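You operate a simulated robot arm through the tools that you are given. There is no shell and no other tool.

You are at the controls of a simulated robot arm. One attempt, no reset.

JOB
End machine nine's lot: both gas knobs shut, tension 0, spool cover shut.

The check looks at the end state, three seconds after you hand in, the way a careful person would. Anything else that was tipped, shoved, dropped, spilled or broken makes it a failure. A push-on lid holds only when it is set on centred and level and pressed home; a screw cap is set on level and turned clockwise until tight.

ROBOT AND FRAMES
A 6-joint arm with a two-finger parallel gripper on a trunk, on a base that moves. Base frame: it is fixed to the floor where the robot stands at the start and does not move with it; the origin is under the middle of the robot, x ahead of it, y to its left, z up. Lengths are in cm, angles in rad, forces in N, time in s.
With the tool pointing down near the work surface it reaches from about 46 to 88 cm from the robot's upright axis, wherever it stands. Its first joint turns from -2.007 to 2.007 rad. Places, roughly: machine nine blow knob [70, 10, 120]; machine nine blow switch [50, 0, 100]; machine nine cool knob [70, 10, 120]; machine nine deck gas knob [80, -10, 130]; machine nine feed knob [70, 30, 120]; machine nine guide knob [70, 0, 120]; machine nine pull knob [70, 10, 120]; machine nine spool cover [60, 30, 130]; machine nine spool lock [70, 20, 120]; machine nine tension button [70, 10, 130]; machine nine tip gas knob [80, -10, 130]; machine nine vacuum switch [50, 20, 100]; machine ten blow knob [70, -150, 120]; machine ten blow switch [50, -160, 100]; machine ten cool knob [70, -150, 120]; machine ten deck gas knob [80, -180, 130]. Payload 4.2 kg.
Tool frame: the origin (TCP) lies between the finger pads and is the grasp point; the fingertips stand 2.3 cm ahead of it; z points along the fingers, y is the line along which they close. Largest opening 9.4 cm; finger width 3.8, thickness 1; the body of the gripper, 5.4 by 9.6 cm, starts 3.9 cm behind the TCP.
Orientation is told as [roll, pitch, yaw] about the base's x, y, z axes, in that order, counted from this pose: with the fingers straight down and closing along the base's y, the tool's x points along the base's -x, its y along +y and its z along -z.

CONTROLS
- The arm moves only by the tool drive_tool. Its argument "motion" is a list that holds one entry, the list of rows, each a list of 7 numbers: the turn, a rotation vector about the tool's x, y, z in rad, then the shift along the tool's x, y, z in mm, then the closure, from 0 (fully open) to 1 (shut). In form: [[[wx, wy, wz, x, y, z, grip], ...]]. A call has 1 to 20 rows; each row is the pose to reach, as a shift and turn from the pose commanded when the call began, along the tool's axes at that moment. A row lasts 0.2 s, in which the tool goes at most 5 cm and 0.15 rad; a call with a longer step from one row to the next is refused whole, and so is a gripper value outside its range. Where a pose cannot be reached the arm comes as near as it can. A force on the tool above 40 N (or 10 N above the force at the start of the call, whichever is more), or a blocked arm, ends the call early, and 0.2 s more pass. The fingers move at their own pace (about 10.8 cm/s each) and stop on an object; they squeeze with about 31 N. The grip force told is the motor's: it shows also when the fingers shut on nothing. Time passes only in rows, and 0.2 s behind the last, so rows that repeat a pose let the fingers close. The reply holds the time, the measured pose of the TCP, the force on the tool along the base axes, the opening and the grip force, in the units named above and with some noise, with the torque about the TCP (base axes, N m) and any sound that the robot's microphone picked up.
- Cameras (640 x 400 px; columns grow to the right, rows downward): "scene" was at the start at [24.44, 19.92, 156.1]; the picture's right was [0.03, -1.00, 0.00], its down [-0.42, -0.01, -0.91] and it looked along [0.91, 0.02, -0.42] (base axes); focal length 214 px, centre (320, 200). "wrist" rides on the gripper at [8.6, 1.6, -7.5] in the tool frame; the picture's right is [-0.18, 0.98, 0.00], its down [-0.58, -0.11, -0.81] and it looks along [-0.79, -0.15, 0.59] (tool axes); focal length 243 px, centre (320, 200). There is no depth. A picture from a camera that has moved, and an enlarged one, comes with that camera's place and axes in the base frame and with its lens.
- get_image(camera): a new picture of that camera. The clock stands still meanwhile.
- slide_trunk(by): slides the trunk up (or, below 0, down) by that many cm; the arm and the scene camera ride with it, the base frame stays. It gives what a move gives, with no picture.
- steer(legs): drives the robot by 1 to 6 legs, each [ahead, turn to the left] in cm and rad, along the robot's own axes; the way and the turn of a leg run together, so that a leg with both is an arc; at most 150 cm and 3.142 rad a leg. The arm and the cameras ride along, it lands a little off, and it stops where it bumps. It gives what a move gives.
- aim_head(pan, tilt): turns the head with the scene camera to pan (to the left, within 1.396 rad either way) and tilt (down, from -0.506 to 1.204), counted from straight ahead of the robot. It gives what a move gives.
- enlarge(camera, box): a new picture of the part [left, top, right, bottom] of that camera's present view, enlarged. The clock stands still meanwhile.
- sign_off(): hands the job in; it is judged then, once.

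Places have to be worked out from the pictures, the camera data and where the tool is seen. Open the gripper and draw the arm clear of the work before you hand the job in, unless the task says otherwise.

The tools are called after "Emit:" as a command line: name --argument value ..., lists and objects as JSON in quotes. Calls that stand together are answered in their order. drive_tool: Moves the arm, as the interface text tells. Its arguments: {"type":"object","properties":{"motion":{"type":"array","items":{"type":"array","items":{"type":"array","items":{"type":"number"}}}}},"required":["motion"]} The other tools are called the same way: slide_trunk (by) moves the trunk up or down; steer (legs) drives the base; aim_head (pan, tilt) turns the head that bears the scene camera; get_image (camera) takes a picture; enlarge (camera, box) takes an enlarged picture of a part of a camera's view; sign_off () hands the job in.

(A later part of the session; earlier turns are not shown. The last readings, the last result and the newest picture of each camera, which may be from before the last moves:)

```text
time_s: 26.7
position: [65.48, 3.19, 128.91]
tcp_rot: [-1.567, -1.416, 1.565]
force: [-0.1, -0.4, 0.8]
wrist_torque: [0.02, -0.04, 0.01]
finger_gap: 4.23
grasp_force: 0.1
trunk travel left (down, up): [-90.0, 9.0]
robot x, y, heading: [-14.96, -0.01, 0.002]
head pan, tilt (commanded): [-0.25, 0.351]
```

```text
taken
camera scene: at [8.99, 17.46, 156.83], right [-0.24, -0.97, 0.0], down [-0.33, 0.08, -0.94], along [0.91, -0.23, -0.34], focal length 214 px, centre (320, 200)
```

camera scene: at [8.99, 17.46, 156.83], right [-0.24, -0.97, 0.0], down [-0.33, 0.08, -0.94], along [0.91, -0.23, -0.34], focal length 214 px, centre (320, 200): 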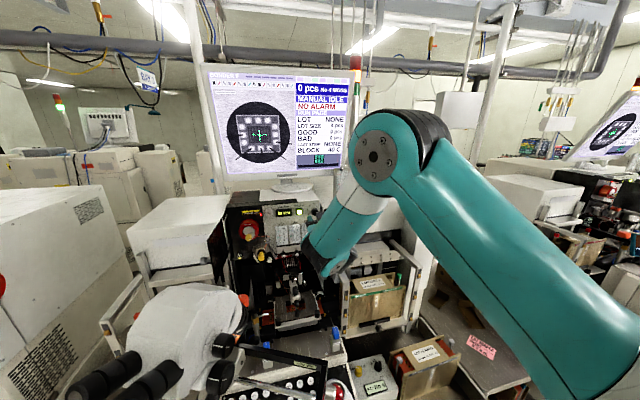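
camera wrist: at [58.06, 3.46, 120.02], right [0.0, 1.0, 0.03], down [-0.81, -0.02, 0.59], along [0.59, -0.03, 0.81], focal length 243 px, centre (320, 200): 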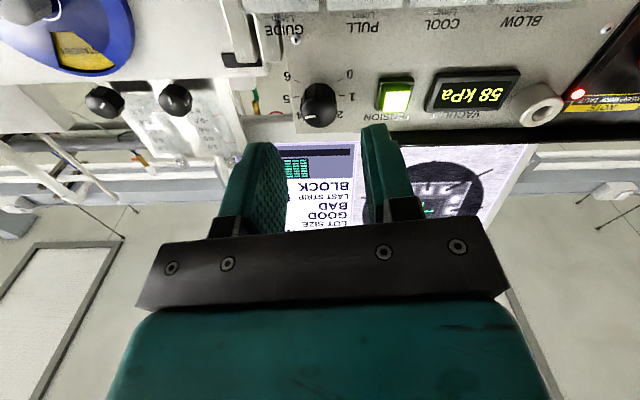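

The wrist rolled freely, and the view from below agrees with the dial at [71.75, 3.13, 128.76]. I advance 5 cm so the pads overlap the knob by about 1.1 cm, then close.

Emit:
drive_tool --motion '[[[0, 0, 0, 0, -1, 15, 0.55], [0, 0, 0, 0, -1, 30, 0.55], [0, 0, 0, 0, -1, 42, 0.55], [0, 0, 0, 0, -1, 50, 0.55], [0, 0, 0, 0, -1, 50, 0.55], [0, 0, 0, 0, -1, 50, 0.7], [0, 0, 0, 0, -1, 50, 0.85], [0, 0, 0, 0, -1, 50, 1.0], [0, 0, 0, 0, -1, 50, 1.0], [0, 0, 0, 0, -1, 50, 1.0]]]'

Emit:
get_image --camera "wrist"

Emit:
enlarge --camera "scene" --box '[260, 180, 380, 280]'

```text
time_s: 28.9
position: [70.34, 3.14, 128.95]
tcp_rot: [-1.562, -1.412, 1.564]
force: [-0.2, 11.8, -3.5]
wrist_torque: [-0.03, -0.18, -0.31]
finger_gap: 2.12
grasp_force: 45.2
trunk travel left (down, up): [-90.0, 9.0]
robot x, y, heading: [-15.13, -0.13, 0.006]
head pan, tilt (commanded): [-0.25, 0.351]
```

```text
taken
camera wrist: at [63.02, 3.31, 119.96], right [0.0, 1.0, 0.03], down [-0.81, -0.02, 0.59], along [0.59, -0.02, 0.81], focal length 243 px, centre (320, 200)
```

wrist: 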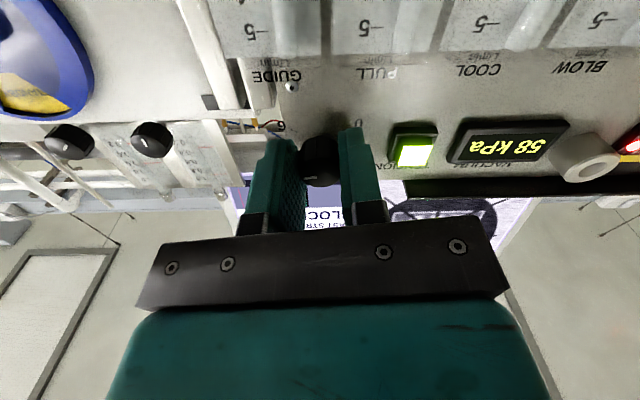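

```text
4.00 times, centred on (320, 230) of scene
camera zoom: at [9.01, 17.57, 156.81], right [-0.24, -0.97, 0.0], down [-0.33, 0.08, -0.94], along [0.91, -0.23, -0.34], focal length 858 px, centre (320, 80)
```

zoom: 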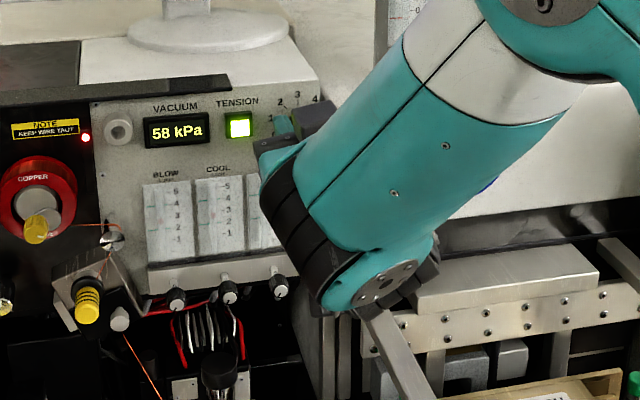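

The knob is gripped at 2.12 cm, with a small sideways load of 12 N, so I shift 1 mm to relieve it. Then I turn counter-clockwise by 1.4 rad and check.

Emit:
drive_tool --motion '[[[0, 0, 0, 0, 0.5, 0, 1], [0, 0, 0, 0, 1, 0, 1], [0, 0, -0.14, 0, 1, 0, 1], [0, 0, -0.28, 0, 1, 0, 1], [0, 0, -0.42, 0, 1, 0, 1], [0, 0, -0.56, 0, 1, 0, 1], [0, 0, -0.7, 0, 1, 0, 1], [0, 0, -0.84, 0, 1, 0, 1], [0, 0, -0.98, 0, 1, 0, 1], [0, 0, -1.12, 0, 1, 0, 1], [0, 0, -1.26, 0, 1, 0, 1], [0, 0, -1.4, 0, 1, 0, 1]]]'

Emit:
get_image --camera "wrist"

Emit:
enlarge --camera "wrist" --box '[220, 80, 440, 220]'

```text
time_s: 31.5
position: [70.4, 3.07, 128.99]
tcp_rot: [-1.573, -0.01, 1.569]
force: [14.2, -12.9, 2.7]
wrist_torque: [-0.03, 0.08, -1.11]
finger_gap: 2.13
grasp_force: 45.1
trunk travel left (down, up): [-90.0, 9.0]
robot x, y, heading: [-15.28, 0.03, 0.001]
head pan, tilt (commanded): [-0.25, 0.351]
```

```text
taken
camera wrist: at [62.99, -5.64, 127.2], right [0.0, 0.19, -0.98], down [-0.8, 0.58, 0.11], along [0.59, 0.79, 0.16], focal length 243 px, centre (320, 200)
```

wrist: 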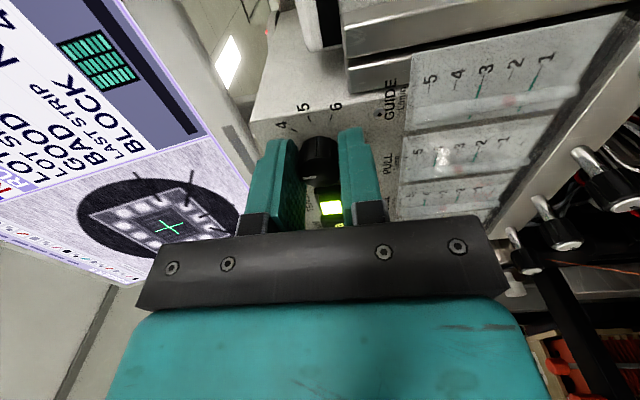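

```text
2.86 times, centred on (330, 150) of wrist
camera zoom: at [62.99, -5.64, 127.2], right [0.0, 0.19, -0.98], down [-0.8, 0.58, 0.11], along [0.59, 0.79, 0.16], focal length 693 px, centre (291, 343)
```

zoom: 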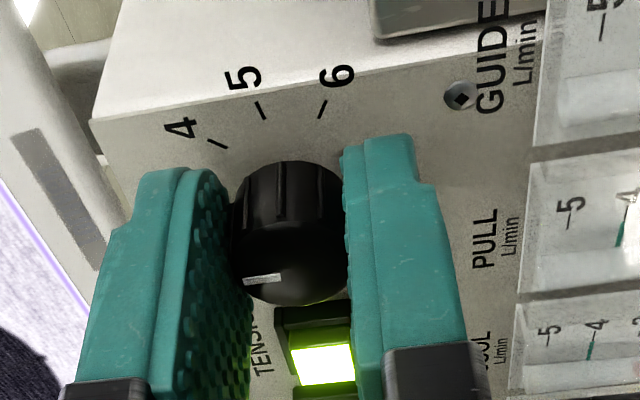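

The pointer turned with the grip and now points at 3, as intended. I ease the small residual side loads and carry on counter-clockwise by about 1.95 rad, stopping just short of 0 to check.

Emit:
drive_tool --motion '[[[0, 0, -0.05, 0.7, 0, 0.7, 1], [0, 0, -0.2, 0.7, 0, 0.7, 1], [0, 0, -0.345, 0.7, 0, 0.7, 1], [0, 0, -0.49, 0.7, 0, 0.7, 1], [0, 0, -0.635, 0.7, 0, 0.7, 1], [0, 0, -0.78, 0.7, 0, 0.7, 1], [0, 0, -0.925, 0.7, 0, 0.7, 1], [0, 0, -1.07, 0.7, 0, 0.7, 1], [0, 0, -1.215, 0.7, 0, 0.7, 1], [0, 0, -1.36, 0.7, 0, 0.7, 1], [0, 0, -1.505, 0.7, 0, 0.7, 1], [0, 0, -1.65, 0.7, 0, 0.7, 1], [0, 0, -1.795, 0.7, 0, 0.7, 1], [0, 0, -1.94, 0.7, 0, 0.7, 1]]]'

Emit:
get_image --camera "wrist"

Emit:
enlarge --camera "wrist" --box '[220, 80, 440, 220]'

```text
time_s: 34.5
position: [70.34, 3.26, 129.05]
tcp_rot: [1.578, 1.21, -1.564]
force: [6.4, -4.0, 27.2]
wrist_torque: [0.0, 0.09, -0.72]
finger_gap: 2.14
grasp_force: 45.1
trunk travel left (down, up): [-90.0, 9.0]
robot x, y, heading: [-14.95, -0.59, 0.007]
head pan, tilt (commanded): [-0.25, 0.351]
```

```text
taken
camera wrist: at [62.99, 4.66, 137.65], right [0.0, -0.98, 0.17], down [-0.8, -0.1, -0.58], along [0.59, -0.14, -0.79], focal length 243 px, centre (320, 200)
```

wrist: 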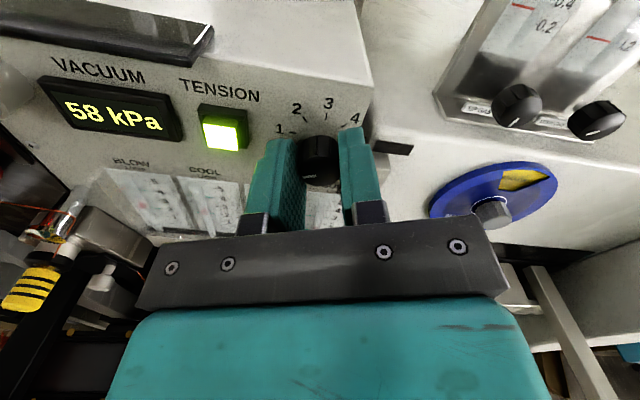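

```text
2.86 times, centred on (330, 150) of wrist
camera zoom: at [62.99, 4.66, 137.65], right [0.0, -0.98, 0.17], down [-0.8, -0.1, -0.58], along [0.59, -0.14, -0.79], focal length 693 px, centre (291, 343)
```

zoom: 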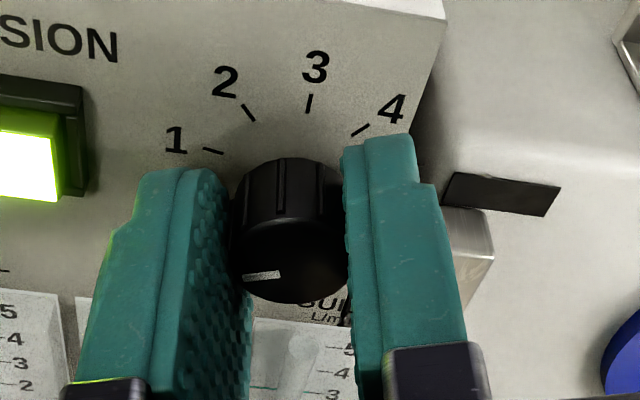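

No slip so far: 191° turned of about 200°. I relieve the 27 N vertical load with a 1 mm lift and turn the last 0.15 rad, watching the torque for an end stop.

Emit:
drive_tool --motion '[[[0, 0, 0, 0.6, 0.2, 0, 1], [0, 0, -0.05, 1.0, 0.35, 0, 1], [0, 0, -0.1, 1.0, 0.35, 0, 1], [0, 0, -0.15, 1.0, 0.35, 0, 1]]]'

Emit:
enlarge --camera "wrist" --box '[220, 80, 440, 220]'

```text
time_s: 35.4
position: [69.93, 3.19, 128.78]
tcp_rot: [1.589, 1.105, -1.566]
force: [7.3, -1.1, 1.1]
wrist_torque: [0.0, 0.63, -0.22]
finger_gap: 2.11
grasp_force: 45.1
out of reach, approached as far as the arm can: row 3, 4
trunk travel left (down, up): [-90.0, 9.0]
robot x, y, heading: [-15.2, -0.3, 0.003]
head pan, tilt (commanded): [-0.25, 0.351]
stopped in row 4: the force on the tool passed its limit at 78 N (the readings are from after the stop); the commanded pose is now the measured one
```

```text
2.86 times, centred on (330, 150) of wrist
camera zoom: at [62.58, 5.56, 137.1], right [-0.01, -0.96, 0.28], down [-0.8, -0.15, -0.58], along [0.6, -0.23, -0.77], focal length 693 px, centre (291, 343)
```

zoom: 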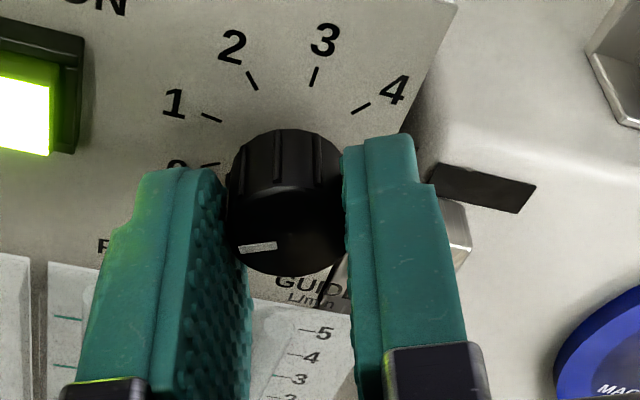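

The stop was the wrist roll limit near here (not the dial), after about −3.44 rad in total, so the pointer should be at or nearly at 0. I open, back off straight and inspect.

Emit:
drive_tool --motion '[[[0, 0, 0, 0, 0, 0, 0.7], [0, 0, 0, 0, 0, 0, 0.6], [0, 0, 0, 0, 0, 0, 0.55], [0, 0, 0, 0, 0, -15, 0.55], [0, 0, 0.1, 0, 0, -30, 0.55], [0, 0, 0.2, 0, 0, -45, 0.55], [0, 0, 0.3, 0, 0, -60, 0.55], [0, 0, 0.45, 0, 0, -60, 0.55]]]'

Emit:
enlarge --camera "wrist" --box '[240, 60, 420, 200]'

Emit:
enlarge --camera "scene" --box '[250, 180, 350, 260]'

```text
time_s: 37.2
position: [64.02, 3.24, 128.73]
tcp_rot: [2.083, 1.553, -1.072]
force: [-0.8, 0.3, -0.4]
wrist_torque: [-0.03, 0.01, 0.01]
finger_gap: 4.24
grasp_force: 0.1
trunk travel left (down, up): [-90.0, 9.0]
robot x, y, heading: [-15.23, -0.07, 0.002]
head pan, tilt (commanded): [-0.25, 0.351]
```

```text
2.86 times, centred on (330, 130) of wrist
camera zoom: at [56.65, 1.67, 137.26], right [-0.01, -0.99, -0.17], down [-0.8, 0.11, -0.59], along [0.6, 0.13, -0.79], focal length 693 px, centre (291, 400)
```

zoom: 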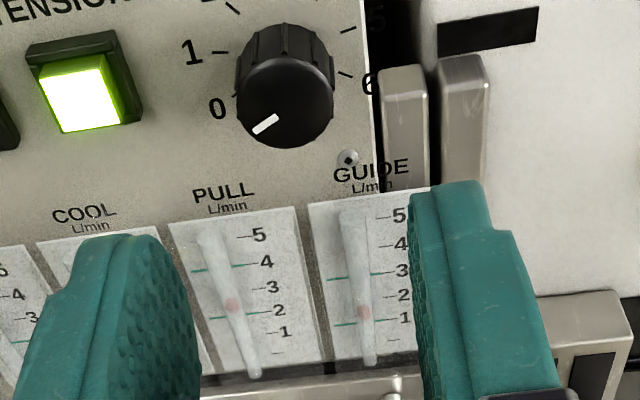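

```text
5.00 times, centred on (300, 220) of scene
camera zoom: at [9.02, 17.42, 156.83], right [-0.24, -0.97, 0.0], down [-0.33, 0.08, -0.94], along [0.91, -0.23, -0.34], focal length 1072 px, centre (420, 100)
```

zoom: 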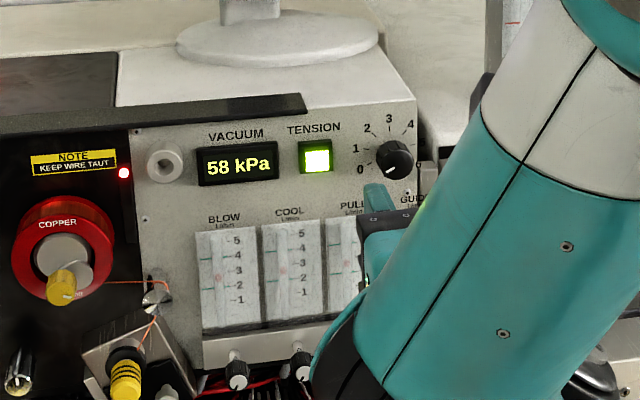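

The pointer is now near 0. I zoom in closely to judge whether it is exactly on the tick.

Emit:
enlarge --camera "wrist" --box '[300, 60, 370, 115]'

Emit:
enlarge --camera "scene" --box '[314, 198, 340, 220]'

```text
7.27 times, centred on (335, 88) of wrist
camera zoom: at [56.65, 1.67, 137.26], right [-0.01, -0.99, -0.17], down [-0.8, 0.11, -0.59], along [0.6, 0.13, -0.79], focal length 1764 px, centre (211, 1018)
```

zoom: 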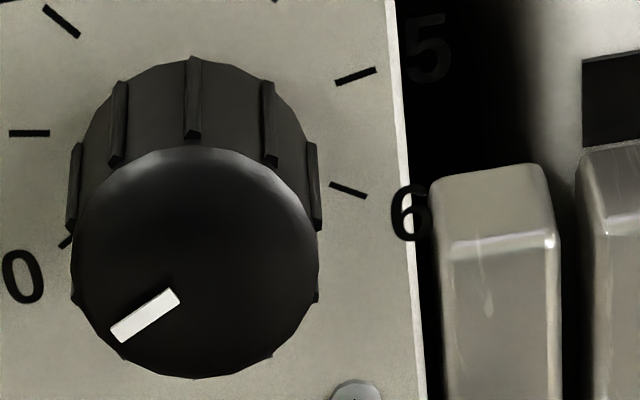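

```text
16.00 times, centred on (327, 209) of scene
camera zoom: at [9.02, 17.42, 156.83], right [-0.24, -0.97, 0.0], down [-0.33, 0.08, -0.94], along [0.91, -0.23, -0.34], focal length 3432 px, centre (208, 56)
```

zoom: 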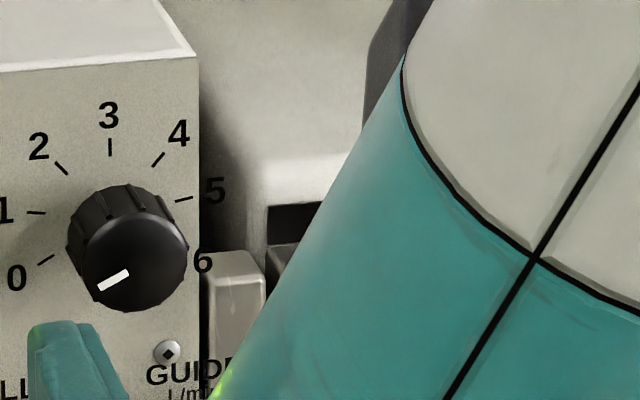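

Measured against the tick geometry, the pointer sits at about −115.5° while the 0 tick is at −120°, so it needs about 5° more. I re-grip with the roll set back 0.5 rad to stay off the wrist limit.

Emit:
drive_tool --motion '[[[0, 0, 0.13, 0.5, 0.5, 12, 0.55], [0, 0, 0.26, 0.5, 0.5, 24, 0.55], [0, 0, 0.39, 0.5, 0.5, 36, 0.55], [0, 0, 0.5, 0.5, 0.5, 48, 0.55], [0, 0, 0.5, 0.5, 0.5, 58, 0.55], [0, 0, 0.5, 0.5, 0.5, 64, 0.55], [0, 0, 0.5, 0.5, 0.5, 64, 0.55], [0, 0, 0.5, 0.5, 0.5, 64, 0.8], [0, 0, 0.5, 0.5, 0.5, 64, 1.0], [0, 0, 0.5, 0.5, 0.5, 64, 1.0], [0, 0, 0.5, 0.5, 0.5, 64, 1.0]]]'

Emit:
enlarge --camera "wrist" --box '[220, 80, 440, 220]'

```text
time_s: 39.6
position: [70.21, 3.14, 129.02]
tcp_rot: [-1.591, 1.087, 1.543]
force: [3.3, 5.9, 4.3]
wrist_torque: [0.02, 0.44, 0.2]
finger_gap: 2.11
grasp_force: 44.3
trunk travel left (down, up): [-90.0, 9.0]
robot x, y, heading: [-15.16, -0.41, 0.009]
head pan, tilt (commanded): [-0.25, 0.351]
```

```text
2.86 times, centred on (330, 150) of wrist
camera zoom: at [62.86, -2.26, 135.72], right [0.0, -0.78, -0.62], down [-0.8, 0.37, -0.47], along [0.6, 0.49, -0.63], focal length 693 px, centre (291, 343)
```

zoom: 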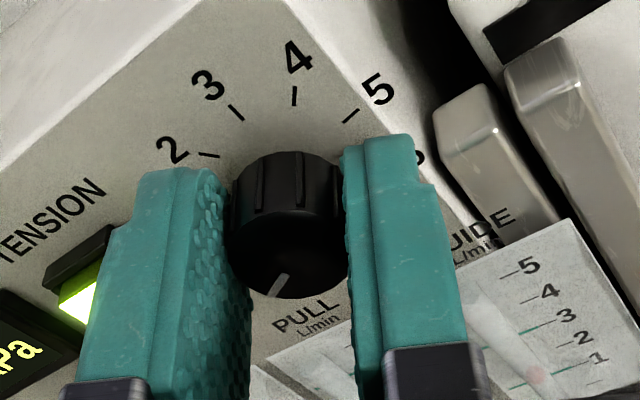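

Gripped again with light loads. I turn about −0.09 rad slowly and watch the x-torque for an end stop.

Emit:
drive_tool --motion '[[[0, 0, -0.03, 0, 0, 0, 1], [0, 0, -0.06, 0, 0, 0, 1], [0, 0, -0.09, 0, 0, 0, 1], [0, 0, -0.09, 0, 0, 0, 1]]]'

```text
time_s: 40.6
position: [70.28, 3.23, 129.12]
tcp_rot: [-1.594, 1.178, 1.54]
force: [17.2, 9.3, 4.6]
wrist_torque: [0.12, 0.49, 0.22]
finger_gap: 2.13
grasp_force: 45.0
trunk travel left (down, up): [-90.0, 9.0]
robot x, y, heading: [-14.94, -0.09, 0.006]
head pan, tilt (commanded): [-0.25, 0.351]
```

A small resisting torque (+0.12 N·m) has appeared. I nudge another −0.04 to see whether this is the end stop.

Emit:
drive_tool --motion '[[[0, 0, -0.02, 0, 0, 0, 1], [0, 0, -0.04, 0, 0, 0, 1], [0, 0, -0.04, 0, 0, 0, 1]]]'

```text
time_s: 41.4
position: [70.34, 3.28, 129.01]
tcp_rot: [-1.598, 1.218, 1.533]
force: [12.8, 9.4, 9.3]
wrist_torque: [0.42, -0.01, 0.12]
finger_gap: 2.14
grasp_force: 44.7
trunk travel left (down, up): [-90.0, 9.0]
robot x, y, heading: [-15.14, -0.01, 0.01]
head pan, tilt (commanded): [-0.25, 0.351]
```

The torque jumped to 0.42 N·m: the dial is against its end stop at 0. I release, back off and verify.

Emit:
drive_tool --motion '[[[0, 0, 0, 0, 0, 0, 0.7], [0, 0, 0, 0, 0, 0, 0.6], [0, 0, 0, 0, 0, 0, 0.55], [0, 0, 0, 0, 0, -15, 0.55], [0, 0, -0.1, 0, 0, -30, 0.55], [0, 0, -0.2, 0, 0, -45, 0.55], [0, 0, -0.3, 0, 0, -65, 0.55], [0, 0, -0.36, 0, 0, -65, 0.55]]]'

Emit:
enlarge --camera "wrist" --box '[260, 50, 400, 150]'

Emit:
enlarge --camera "scene" --box '[300, 190, 345, 225]'

```text
time_s: 43.2
position: [63.8, 3.09, 128.99]
tcp_rot: [2.413, 1.559, -0.74]
force: [0.0, 0.5, -0.2]
wrist_torque: [-0.02, 0.0, -0.02]
finger_gap: 4.22
grasp_force: 0.1
trunk travel left (down, up): [-90.0, 9.0]
robot x, y, heading: [-15.1, -0.01, 0.002]
head pan, tilt (commanded): [-0.25, 0.351]
```

```text
4.00 times, centred on (330, 100) of wrist
camera zoom: at [56.29, 1.55, 137.46], right [-0.01, -0.98, -0.18], down [-0.8, 0.11, -0.59], along [0.6, 0.14, -0.79], focal length 970 px, centre (280, 600)
```

zoom: 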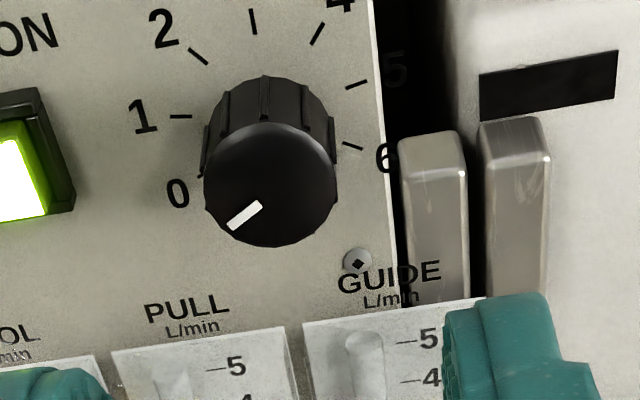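

```text
11.43 times, centred on (322, 208) of scene
camera zoom: at [9.02, 17.44, 156.83], right [-0.24, -0.97, 0.0], down [-0.33, 0.08, -0.94], along [0.91, -0.23, -0.34], focal length 2451 px, centre (291, 114)
```

zoom: 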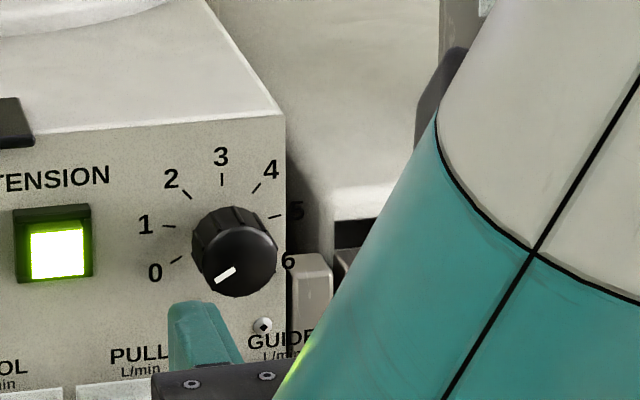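

The dial now reads 0. Next the spool cover: I turn the head toward it to see its opening angle, the handle and the microscope clearance.

Emit:
aim_head --pan 0.22 --tilt 0.5

Emit:
get_image --camera "scene"

Emit:
enlarge --camera "scene" --box '[230, 100, 430, 240]'

Emit:
enlarge --camera "scene" --box '[160, 180, 400, 400]'

```text
time_s: 44.1
position: [63.71, 3.01, 128.88]
tcp_rot: [2.504, 1.56, -0.65]
force: [0.4, -0.7, 0.1]
wrist_torque: [0.0, -0.04, -0.01]
finger_gap: 4.24
grasp_force: 0.0
trunk travel left (down, up): [-90.0, 9.0]
robot x, y, heading: [-15.16, -0.21, 0.004]
head pan, tilt (commanded): [0.22, 0.499]
```

```text
taken
camera scene: at [8.86, 21.71, 155.46], right [0.22, -0.98, 0.0], down [-0.47, -0.11, -0.88], along [0.86, 0.19, -0.48], focal length 214 px, centre (320, 200)
```

scene: 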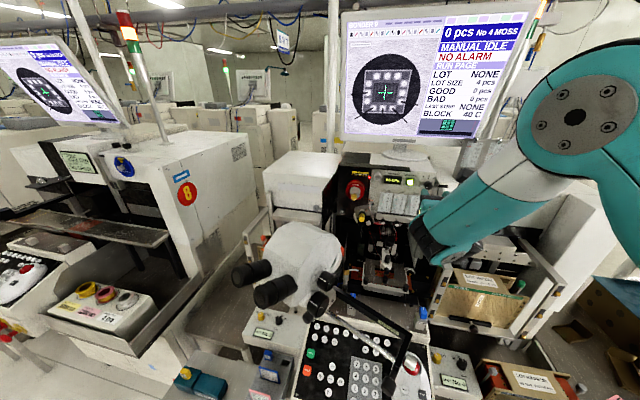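

```text
2.86 times, centred on (330, 170) of scene
camera zoom: at [8.86, 21.71, 155.46], right [0.22, -0.98, 0.0], down [-0.47, -0.11, -0.88], along [0.86, 0.19, -0.48], focal length 613 px, centre (291, 286)
```

zoom: 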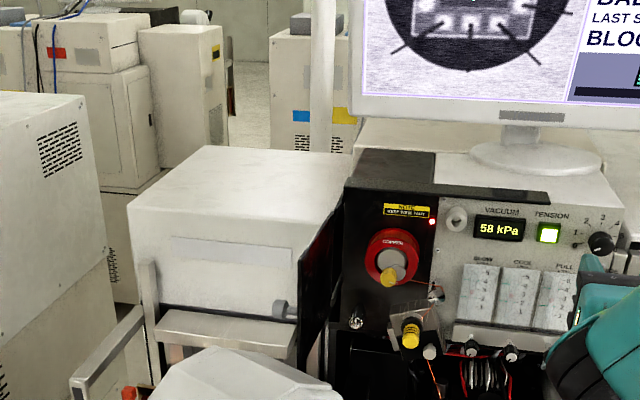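

```text
1.82 times, centred on (280, 290) of scene
camera zoom: at [8.86, 21.71, 155.46], right [0.22, -0.98, 0.0], down [-0.47, -0.11, -0.88], along [0.86, 0.19, -0.48], focal length 390 px, centre (393, 36)
```

zoom: 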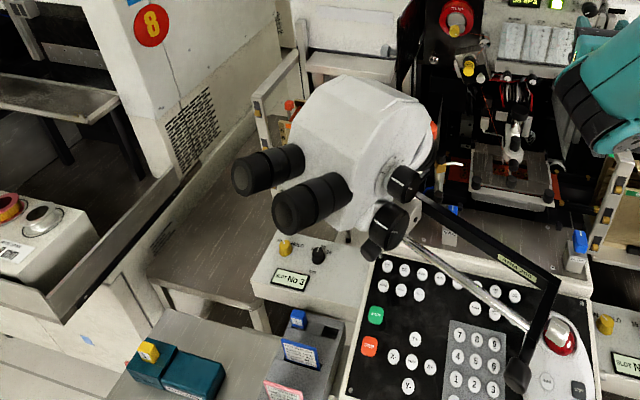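

The microscope head lies roughly at x 35–50, y 24–40, top z≈128, close in front of the open cover, so the cover has to be handled from above. I lift and back the tool to get a clean wrist-camera view of the bay and cover.

Emit:
drive_tool --motion '[[[0, 0, 0, 15, 0, -25, 0.8], [0, 0, 0, 40, -10, -50, 1], [0, 0, 0, 70, -30, -75, 1], [0, 0, 0, 100, -60, -95, 1], [0, 0, 0, 130, -90, -110, 1], [0, 0, 0, 140, -120, -110, 1], [0, 0, 0, 140, -130, -110, 1]]]'

Emit:
get_image --camera "wrist"

Emit:
get_image --camera "scene"

```text
time_s: 45.7
position: [52.8, 16.52, 142.42]
tcp_rot: [2.394, 1.561, -0.758]
force: [-0.4, -0.5, -0.1]
wrist_torque: [0.02, -0.01, 0.02]
finger_gap: 0.0
grasp_force: 31.3
trunk travel left (down, up): [-90.0, 9.0]
robot x, y, heading: [-15.09, 0.16, 0.002]
head pan, tilt (commanded): [0.22, 0.499]
```

```text
taken
camera wrist: at [45.44, 14.92, 150.9], right [-0.01, -0.98, -0.18], down [-0.8, 0.11, -0.59], along [0.6, 0.14, -0.79], focal length 243 px, centre (320, 200)
```

wrist: 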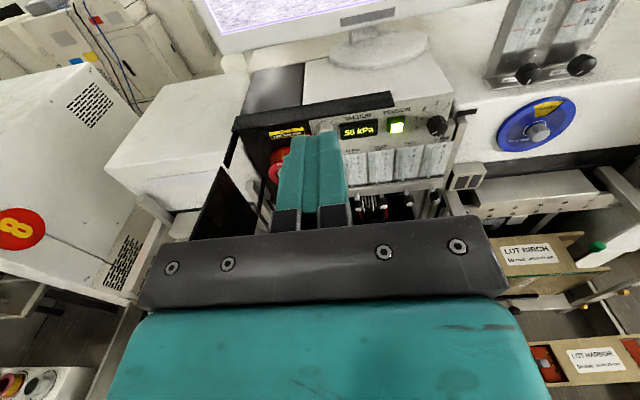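

```text
taken
camera scene: at [8.85, 21.71, 155.46], right [0.22, -0.97, 0.0], down [-0.47, -0.11, -0.88], along [0.86, 0.2, -0.48], focal length 214 px, centre (320, 200)
```

scene: 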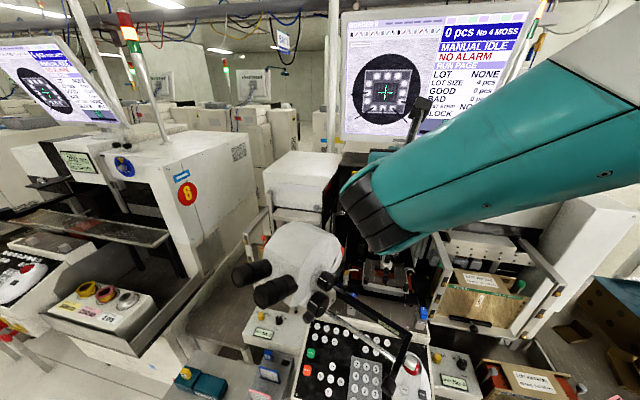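

The tool blocks part of the view. I roll the tool back toward its starting orientation so it can then be pitched to point down, with the camera behind it looking at the bay.

Emit:
drive_tool --motion '[[[0, 0, 0.149, 0, 0, 0, 1], [0, 0, 0.298, 2, 0, 0, 1], [0, 0, 0.447, 4, 0, 0, 1], [0, 0, 0.596, 6, 0, 0, 1], [0, 0, 0.745, 8, 0, 0, 1], [0, 0, 0.894, 10, 0, 0, 1], [0, 0, 1.043, 12, 0, 0, 1], [0, 0, 1.192, 14, 0, 0, 1], [0, 0, 1.341, 16, 0, 0, 1], [0, 0, 1.49, 18, 0, 0, 1], [0, 0, 1.639, 20, 0, 0, 1], [0, 0, 1.788, 22, 0, 0, 1], [0, 0, 1.937, 24, 0, 0, 1], [0, 0, 2.086, 26, 0, 0, 1], [0, 0, 2.235, 28, 0, 0, 1], [0, 0, 2.384, 30, 0, 0, 1], [0, 0, 2.533, 32, 0, 0, 1], [0, 0, 2.682, 34, 0, 0, 1], [0, 0, 2.831, 36, 0, 0, 1], [0, 0, 2.98, 38, 0, 0, 1]]]'

Emit:
drive_tool --motion '[[[0, 0, 0.08, 0, 0, 0, 1], [0, 0, 0.15, 0, 0, 0, 1]]]'

Emit:
drive_tool --motion '[[[0, 0.145, 0, 0, 0, 0, 1], [0, 0.29, 0, 0, 0, 0, 1], [0, 0.435, 0, 0, 0, 0, 1], [0, 0.58, 0, 0, 0, 0, 1], [0, 0.725, 0, 0, 0, 0, 1], [0, 0.87, 0, 0, 0, 0, 1], [0, 1.015, 0, 0, 0, 0, 1], [0, 1.16, 0, 0, 0, 0, 1], [0, 1.305, 0, 0, 0, 0, 1], [0, 1.45, 0, 0, 0, 0, 1], [0, 1.565, 0, 0, 0, 0, 1], [0, 1.565, 0, 0, 0, 0, 1]]]'

Emit:
get_image --camera "wrist"

Emit:
get_image --camera "scene"

```text
time_s: 49.9
position: [52.8, 16.57, 146.54]
tcp_rot: [-1.62, -1.405, 1.608]
force: [0.3, -0.2, 0.4]
wrist_torque: [-0.01, 0.0, -0.03]
finger_gap: 0.01
grasp_force: 31.4
trunk travel left (down, up): [-90.0, 9.0]
robot x, y, heading: [-15.38, -0.2, 0.01]
head pan, tilt (commanded): [0.22, 0.499]
```

```text
time_s: 50.5
position: [52.79, 16.54, 146.54]
tcp_rot: [-2.022, -1.552, 2.011]
force: [0.1, 0.3, 0.5]
wrist_torque: [-0.02, 0.0, -0.02]
finger_gap: 0.0
grasp_force: 30.6
trunk travel left (down, up): [-90.0, 9.0]
robot x, y, heading: [-15.28, -0.15, 0.002]
head pan, tilt (commanded): [0.22, 0.499]
```

```text
time_s: 53.1
position: [52.78, 16.25, 146.62]
tcp_rot: [-0.019, -0.013, -0.015]
force: [-0.6, 1.6, -0.4]
wrist_torque: [-0.06, -0.1, 0.02]
finger_gap: 0.01
grasp_force: 31.0
out of reach, approached as far as the arm can: row 10, 11
trunk travel left (down, up): [-90.0, 9.0]
robot x, y, heading: [-14.97, 0.08, 0.002]
head pan, tilt (commanded): [0.22, 0.499]
```

```text
taken
camera wrist: at [44.14, 18.01, 153.8], right [0.2, 0.98, -0.02], down [0.57, -0.1, 0.82], along [0.8, -0.17, -0.58], focal length 243 px, centre (320, 200)
```

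wrist: 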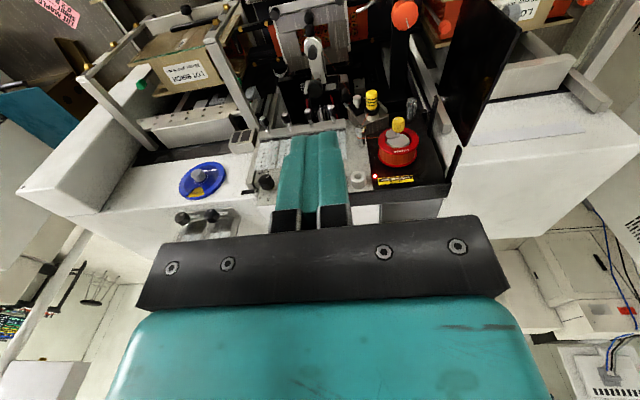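

```text
taken
camera scene: at [8.8, 21.75, 155.45], right [0.22, -0.97, 0.0], down [-0.47, -0.11, -0.88], along [0.86, 0.2, -0.48], focal length 214 px, centre (320, 200)
```

scene: 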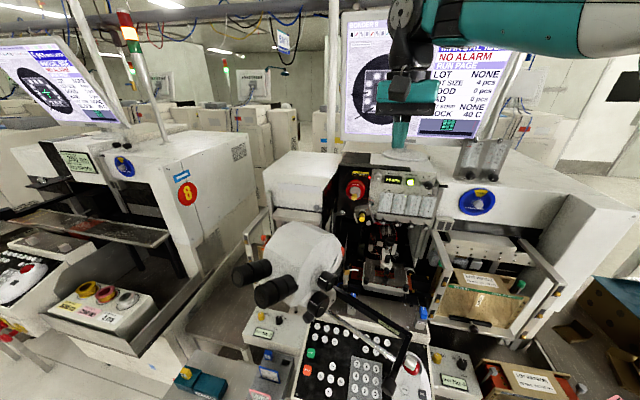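

The tool now points straight down and the wrist camera sees the bay. I zoom on the cover, hinge and spool.

Emit:
enlarge --camera "wrist" --box '[340, 60, 520, 220]'

Emit:
enlarge --camera "wrist" --box '[400, 0, 560, 160]'

Emit:
enlarge --camera "scene" --box '[290, 140, 400, 240]'

```text
2.50 times, centred on (430, 140) of wrist
camera zoom: at [44.14, 18.01, 153.8], right [0.2, 0.98, -0.02], down [0.57, -0.1, 0.82], along [0.8, -0.17, -0.58], focal length 606 px, centre (45, 350)
```

zoom: 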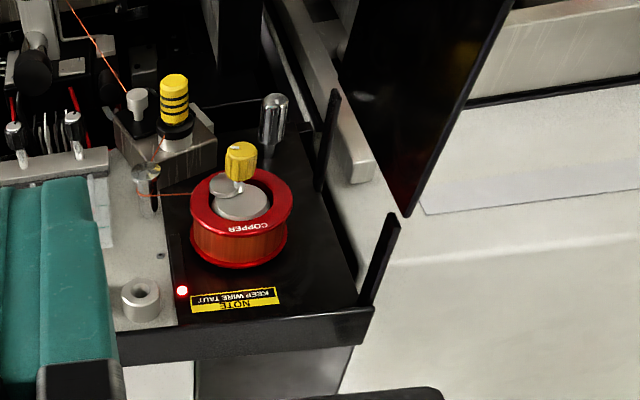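

```text
2.50 times, centred on (480, 80) of wrist
camera zoom: at [44.14, 18.01, 153.8], right [0.2, 0.98, -0.02], down [0.57, -0.1, 0.82], along [0.8, -0.17, -0.58], focal length 606 px, centre (-80, 500)
```

zoom: 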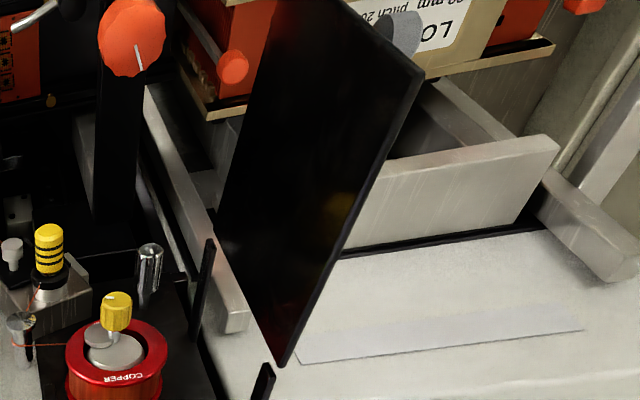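

```text
4.00 times, centred on (345, 190) of scene
camera zoom: at [8.8, 21.75, 155.45], right [0.22, -0.97, 0.0], down [-0.47, -0.11, -0.88], along [0.86, 0.2, -0.48], focal length 858 px, centre (220, 240)
```

zoom: 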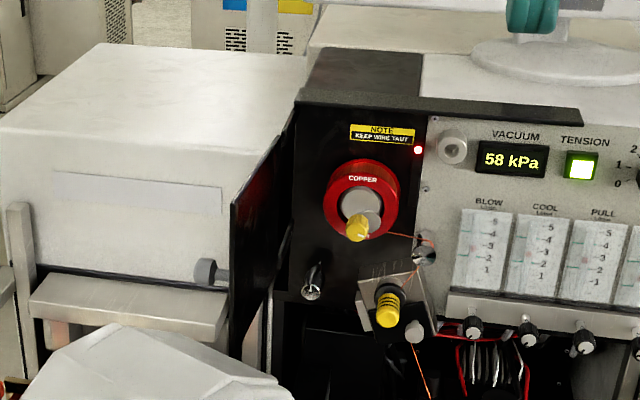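

The cover's hinge is at about [66.4, 30.3] with its free edge at [55, 31.6], z 120.5–131.8, and a handle stub near the free edge at [56, 33.5, 126]. The spool lock and guides lie behind the closed plane (x≈66.4). I go over high to the cover's left (outer) side, fingers closed.

Emit:
drive_tool --motion '[[[0, 0, 0, -14, 40, 0, 1], [0, 0, 0, -28, 80, 0, 1], [0, 0, 0, -42, 120, 0, 1], [0, 0, 0, -56, 160, 0, 1], [0, 0, 0, -70, 195, 0, 1], [0, 0, 0, -72, 210, 0, 1], [0, 0, 0, -72, 210, 0, 1]]]'

Emit:
get_image --camera "wrist"

Emit:
get_image --camera "scene"

```text
time_s: 54.7
position: [53.39, 28.63, 142.01]
tcp_rot: [-0.02, -0.015, -0.01]
force: [0.0, 0.0, 0.4]
wrist_torque: [-0.01, -0.05, -0.01]
finger_gap: 0.0
grasp_force: 30.5
out of reach, approached as far as the arm can: row 2, 3, 4, 5, 6, 7
trunk travel left (down, up): [-90.0, 9.0]
robot x, y, heading: [-15.12, 0.09, 0.007]
head pan, tilt (commanded): [0.22, 0.499]
```

```text
taken
camera wrist: at [44.71, 30.38, 149.15], right [0.19, 0.98, -0.02], down [0.57, -0.1, 0.82], along [0.8, -0.17, -0.58], focal length 243 px, centre (320, 200)
```

wrist: 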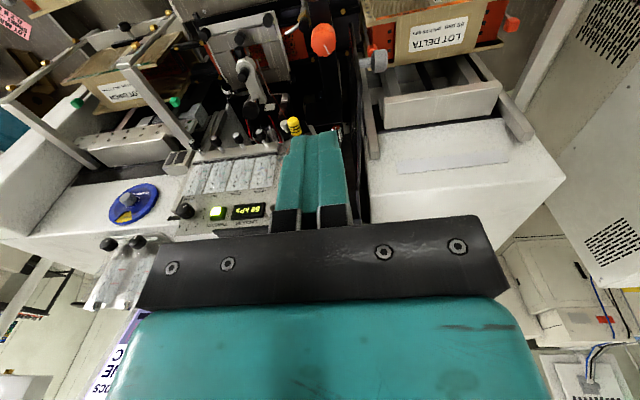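

```text
taken
camera scene: at [8.86, 21.73, 155.45], right [0.22, -0.97, 0.0], down [-0.47, -0.11, -0.88], along [0.86, 0.2, -0.48], focal length 214 px, centre (320, 200)
```

scene: 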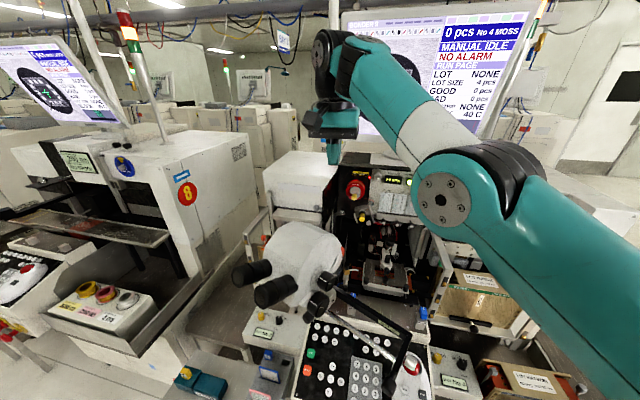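

At this height the arm is stretched out, so the base must come closer for the cover work. I pull the tool in a little, then drive the base 13 cm forward, back toward where it started.

Emit:
drive_tool --motion '[[[0, 0, 0, 20, -30, -10, 1], [0, 0, 0, 40, -60, -20, 1], [0, 0, 0, 60, -80, -30, 1], [0, 0, 0, 60, -80, -30, 1]]]'

Emit:
steer --legs '[[13, 0]]'

Emit:
get_image --camera "scene"

```text
time_s: 55.7
position: [47.24, 21.46, 144.52]
tcp_rot: [-0.016, -0.012, -0.011]
force: [0.5, 0.4, -0.5]
wrist_torque: [-0.02, 0.07, 0.03]
finger_gap: 0.0
grasp_force: 31.0
out of reach, approached as far as the arm can: row 1, 2
trunk travel left (down, up): [-90.0, 9.0]
robot x, y, heading: [-15.17, -0.19, 0.006]
head pan, tilt (commanded): [0.22, 0.499]
```

```text
time_s: 57.0
position: [59.75, 21.2, 144.67]
tcp_rot: [-0.019, -0.012, -0.013]
force: [-0.3, -0.4, 0.4]
wrist_torque: [0.04, -0.05, -0.03]
finger_gap: 0.0
grasp_force: 31.2
trunk travel left (down, up): [-90.0, 9.0]
robot x, y, heading: [-2.82, -0.04, 0.005]
head pan, tilt (commanded): [0.22, 0.499]
```

```text
taken
camera scene: at [21.29, 21.73, 155.46], right [0.22, -0.97, 0.0], down [-0.47, -0.11, -0.88], along [0.86, 0.2, -0.48], focal length 214 px, centre (320, 200)
```

scene: 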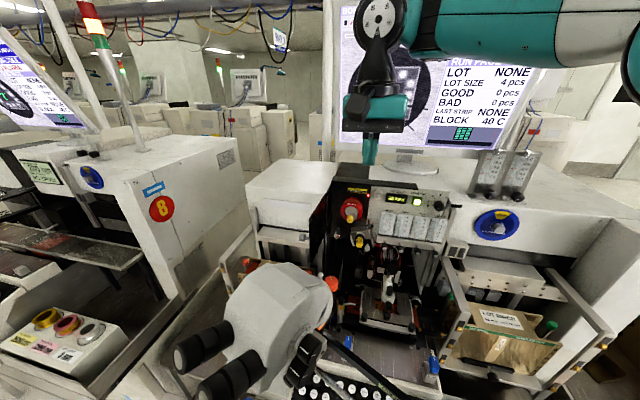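

The base moved 12.4 cm forward cleanly. I now slide the tool left at height to beyond the cover's outer side.

Emit:
drive_tool --motion '[[[0, 0, 0, 0, 35, 0, 1], [0, 0, 0, 0, 70, 0, 1], [0, 0, 0, 0, 105, 0, 1], [0, 0, 0, 0, 140, 0, 1], [0, 0, 0, 0, 160, 0, 1], [0, 0, 0, 0, 160, 0, 1]]]'

Emit:
get_image --camera "wrist"

Emit:
get_image --camera "scene"

```text
time_s: 58.4
position: [58.49, 34.76, 143.29]
tcp_rot: [-0.02, -0.015, -0.013]
force: [-0.6, 1.0, -0.2]
wrist_torque: [-0.04, 0.0, 0.0]
finger_gap: 0.0
grasp_force: 30.7
out of reach, approached as far as the arm can: row 4, 5, 6
trunk travel left (down, up): [-90.0, 9.0]
robot x, y, heading: [-2.73, -0.05, 0.005]
head pan, tilt (commanded): [0.22, 0.499]
```

```text
taken
camera wrist: at [49.88, 36.62, 150.57], right [0.2, 0.98, -0.02], down [0.57, -0.1, 0.82], along [0.8, -0.17, -0.58], focal length 243 px, centre (320, 200)
```

wrist: 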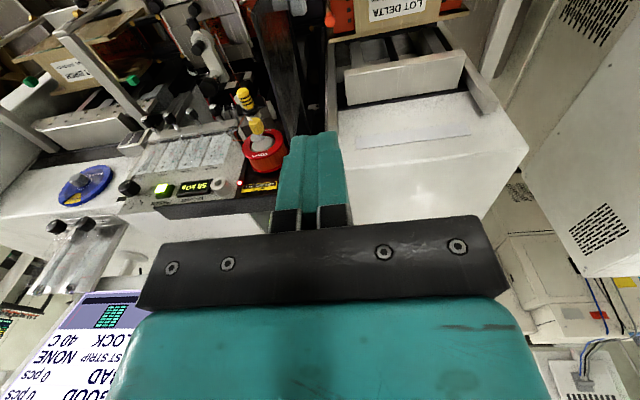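

```text
taken
camera scene: at [21.31, 21.73, 155.46], right [0.22, -0.97, 0.0], down [-0.47, -0.11, -0.88], along [0.86, 0.2, -0.48], focal length 214 px, centre (320, 200)
```

scene: 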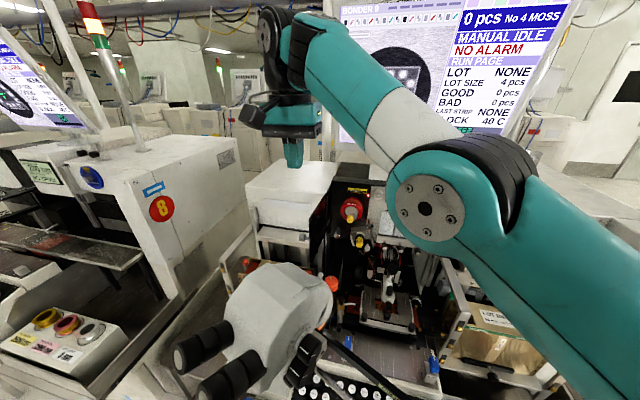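

I'm at [58.5, 34.8, 143.3]; lower down the reach improves. I lower and shift left to about y=37.3 first, above the cover's top, then check before dropping beside it.

Emit:
drive_tool --motion '[[[0, 0, 0, -3, 7, 20, 1], [0, 0, 0, -8, 14, 40, 1], [0, 0, 0, -12, 20, 60, 1], [0, 0, 0, -15, 27, 60, 1], [0, 0, 0, -15, 27, 60, 1]]]'

Emit:
get_image --camera "wrist"

Emit:
enlarge --camera "scene" --box '[210, 100, 380, 260]'

```text
time_s: 59.6
position: [59.93, 37.03, 137.13]
tcp_rot: [-0.018, -0.013, -0.014]
force: [1.0, -0.5, -0.4]
wrist_torque: [-0.03, -0.01, -0.01]
finger_gap: 0.02
grasp_force: 30.8
out of reach, approached as far as the arm can: row 4, 5
trunk travel left (down, up): [-90.0, 9.0]
robot x, y, heading: [-2.65, -0.15, 0.005]
head pan, tilt (commanded): [0.22, 0.499]
```

```text
taken
camera wrist: at [51.3, 38.83, 144.3], right [0.2, 0.98, -0.02], down [0.57, -0.1, 0.82], along [0.8, -0.17, -0.58], focal length 243 px, centre (320, 200)
```

wrist: 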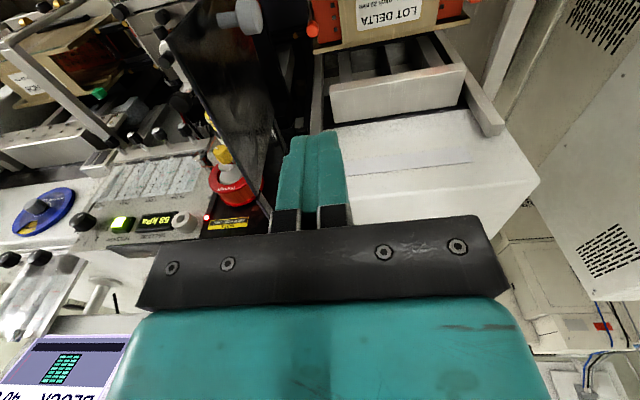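

```text
2.50 times, centred on (295, 180) of scene
camera zoom: at [21.33, 21.73, 155.46], right [0.22, -0.97, 0.0], down [-0.47, -0.11, -0.88], along [0.86, 0.2, -0.48], focal length 536 px, centre (382, 250)
```

zoom: 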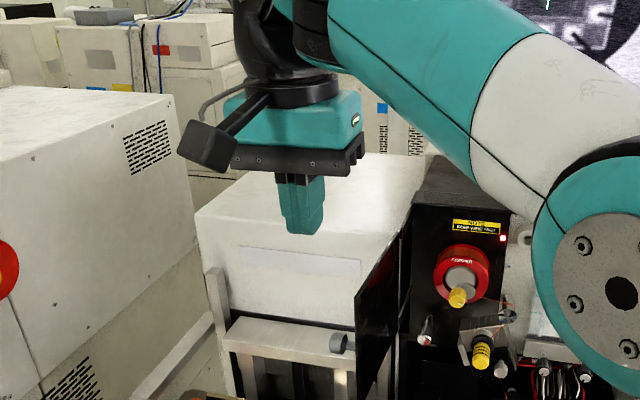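

I'm at [59.9, 37.0, 137.1], clear to the left of the pane and its handle. I descend to TCP z≈129.5, so the fingertips hang beside the upper part of the pane and the gripper body stays above its top edge.

Emit:
drive_tool --motion '[[[0, 0, 0, 0, 0, 20, 1], [0, 0, 0, 0, 0, 40, 1], [0, 0, 0, 0, 0, 60, 1], [0, 0, 0, 0, 0, 76, 1], [0, 0, 0, 0, 0, 76, 1]]]'

Emit:
get_image --camera "wrist"

Emit:
enlarge --camera "scene" --box '[210, 100, 380, 260]'

```text
time_s: 60.8
position: [59.98, 37.0, 129.43]
tcp_rot: [-0.017, -0.014, -0.014]
force: [0.7, 0.0, 0.5]
wrist_torque: [0.03, -0.02, 0.03]
finger_gap: 0.0
grasp_force: 31.3
trunk travel left (down, up): [-90.0, 9.0]
robot x, y, heading: [-2.51, 0.29, 0.005]
head pan, tilt (commanded): [0.22, 0.499]
```

```text
taken
camera wrist: at [51.36, 38.73, 136.7], right [0.2, 0.98, -0.02], down [0.57, -0.1, 0.82], along [0.8, -0.17, -0.58], focal length 243 px, centre (320, 200)
```

wrist: 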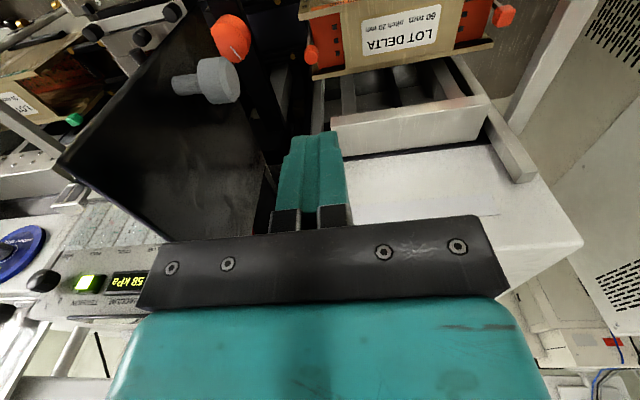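

```text
2.50 times, centred on (295, 180) of scene
camera zoom: at [21.33, 21.73, 155.46], right [0.22, -0.97, 0.0], down [-0.47, -0.11, -0.88], along [0.86, 0.2, -0.48], focal length 536 px, centre (382, 250)
```

zoom: 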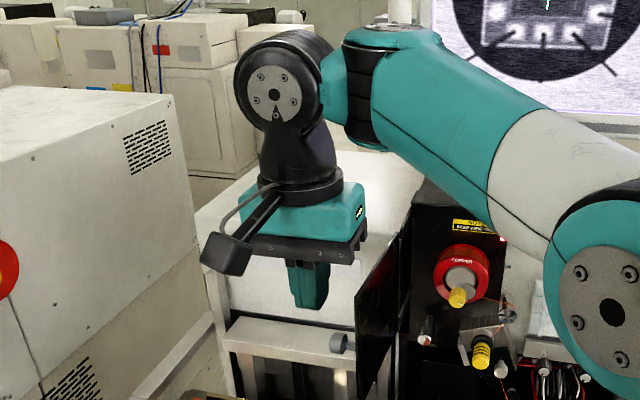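

Everything is clear and unloaded. I push the pane to the right along its swing arc, turning the tool with it, for the first third of the swing, then look.

Emit:
drive_tool --motion '[[[0, 0, 0, 0, -20, 0, 1], [0, 0, 0, 0, -37, 0, 1], [0, 0, 0, 0, -48, 0, 1], [0, 0, 0, 0, -55, 0, 1], [0, 0, -0.131, 1, -63.5, 0, 1], [0, 0, -0.262, 1, -72, 0, 1], [0, 0, -0.393, 0, -80.4, 0, 1], [0, 0, -0.524, -2.6, -88.6, 0, 1]]]'

Emit:
get_image --camera "wrist"

Emit:
enlarge --camera "scene" --box '[210, 100, 380, 260]'

```text
time_s: 62.6
position: [61.75, 29.15, 130.57]
tcp_rot: [-0.022, -0.002, 0.511]
force: [-0.9, 0.3, -0.3]
wrist_torque: [-0.01, 0.01, -0.02]
finger_gap: 0.0
grasp_force: 30.8
out of reach, approached as far as the arm can: row 5, 6, 7, 8
trunk travel left (down, up): [-90.0, 9.0]
robot x, y, heading: [-2.75, 0.01, 0.005]
head pan, tilt (commanded): [0.22, 0.499]
```

```text
taken
camera wrist: at [53.31, 26.41, 137.91], right [-0.32, 0.95, -0.02], down [0.55, 0.21, 0.81], along [0.77, 0.25, -0.59], focal length 243 px, centre (320, 200)
```

wrist: 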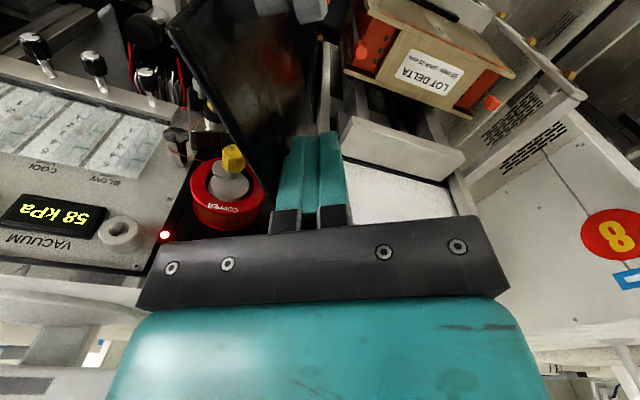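

```text
2.50 times, centred on (295, 180) of scene
camera zoom: at [21.32, 21.74, 155.46], right [0.22, -0.97, 0.0], down [-0.47, -0.11, -0.88], along [0.86, 0.2, -0.48], focal length 536 px, centre (382, 250)
```

zoom: 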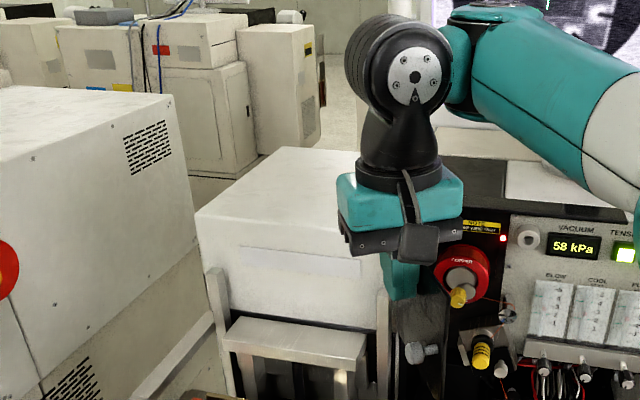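

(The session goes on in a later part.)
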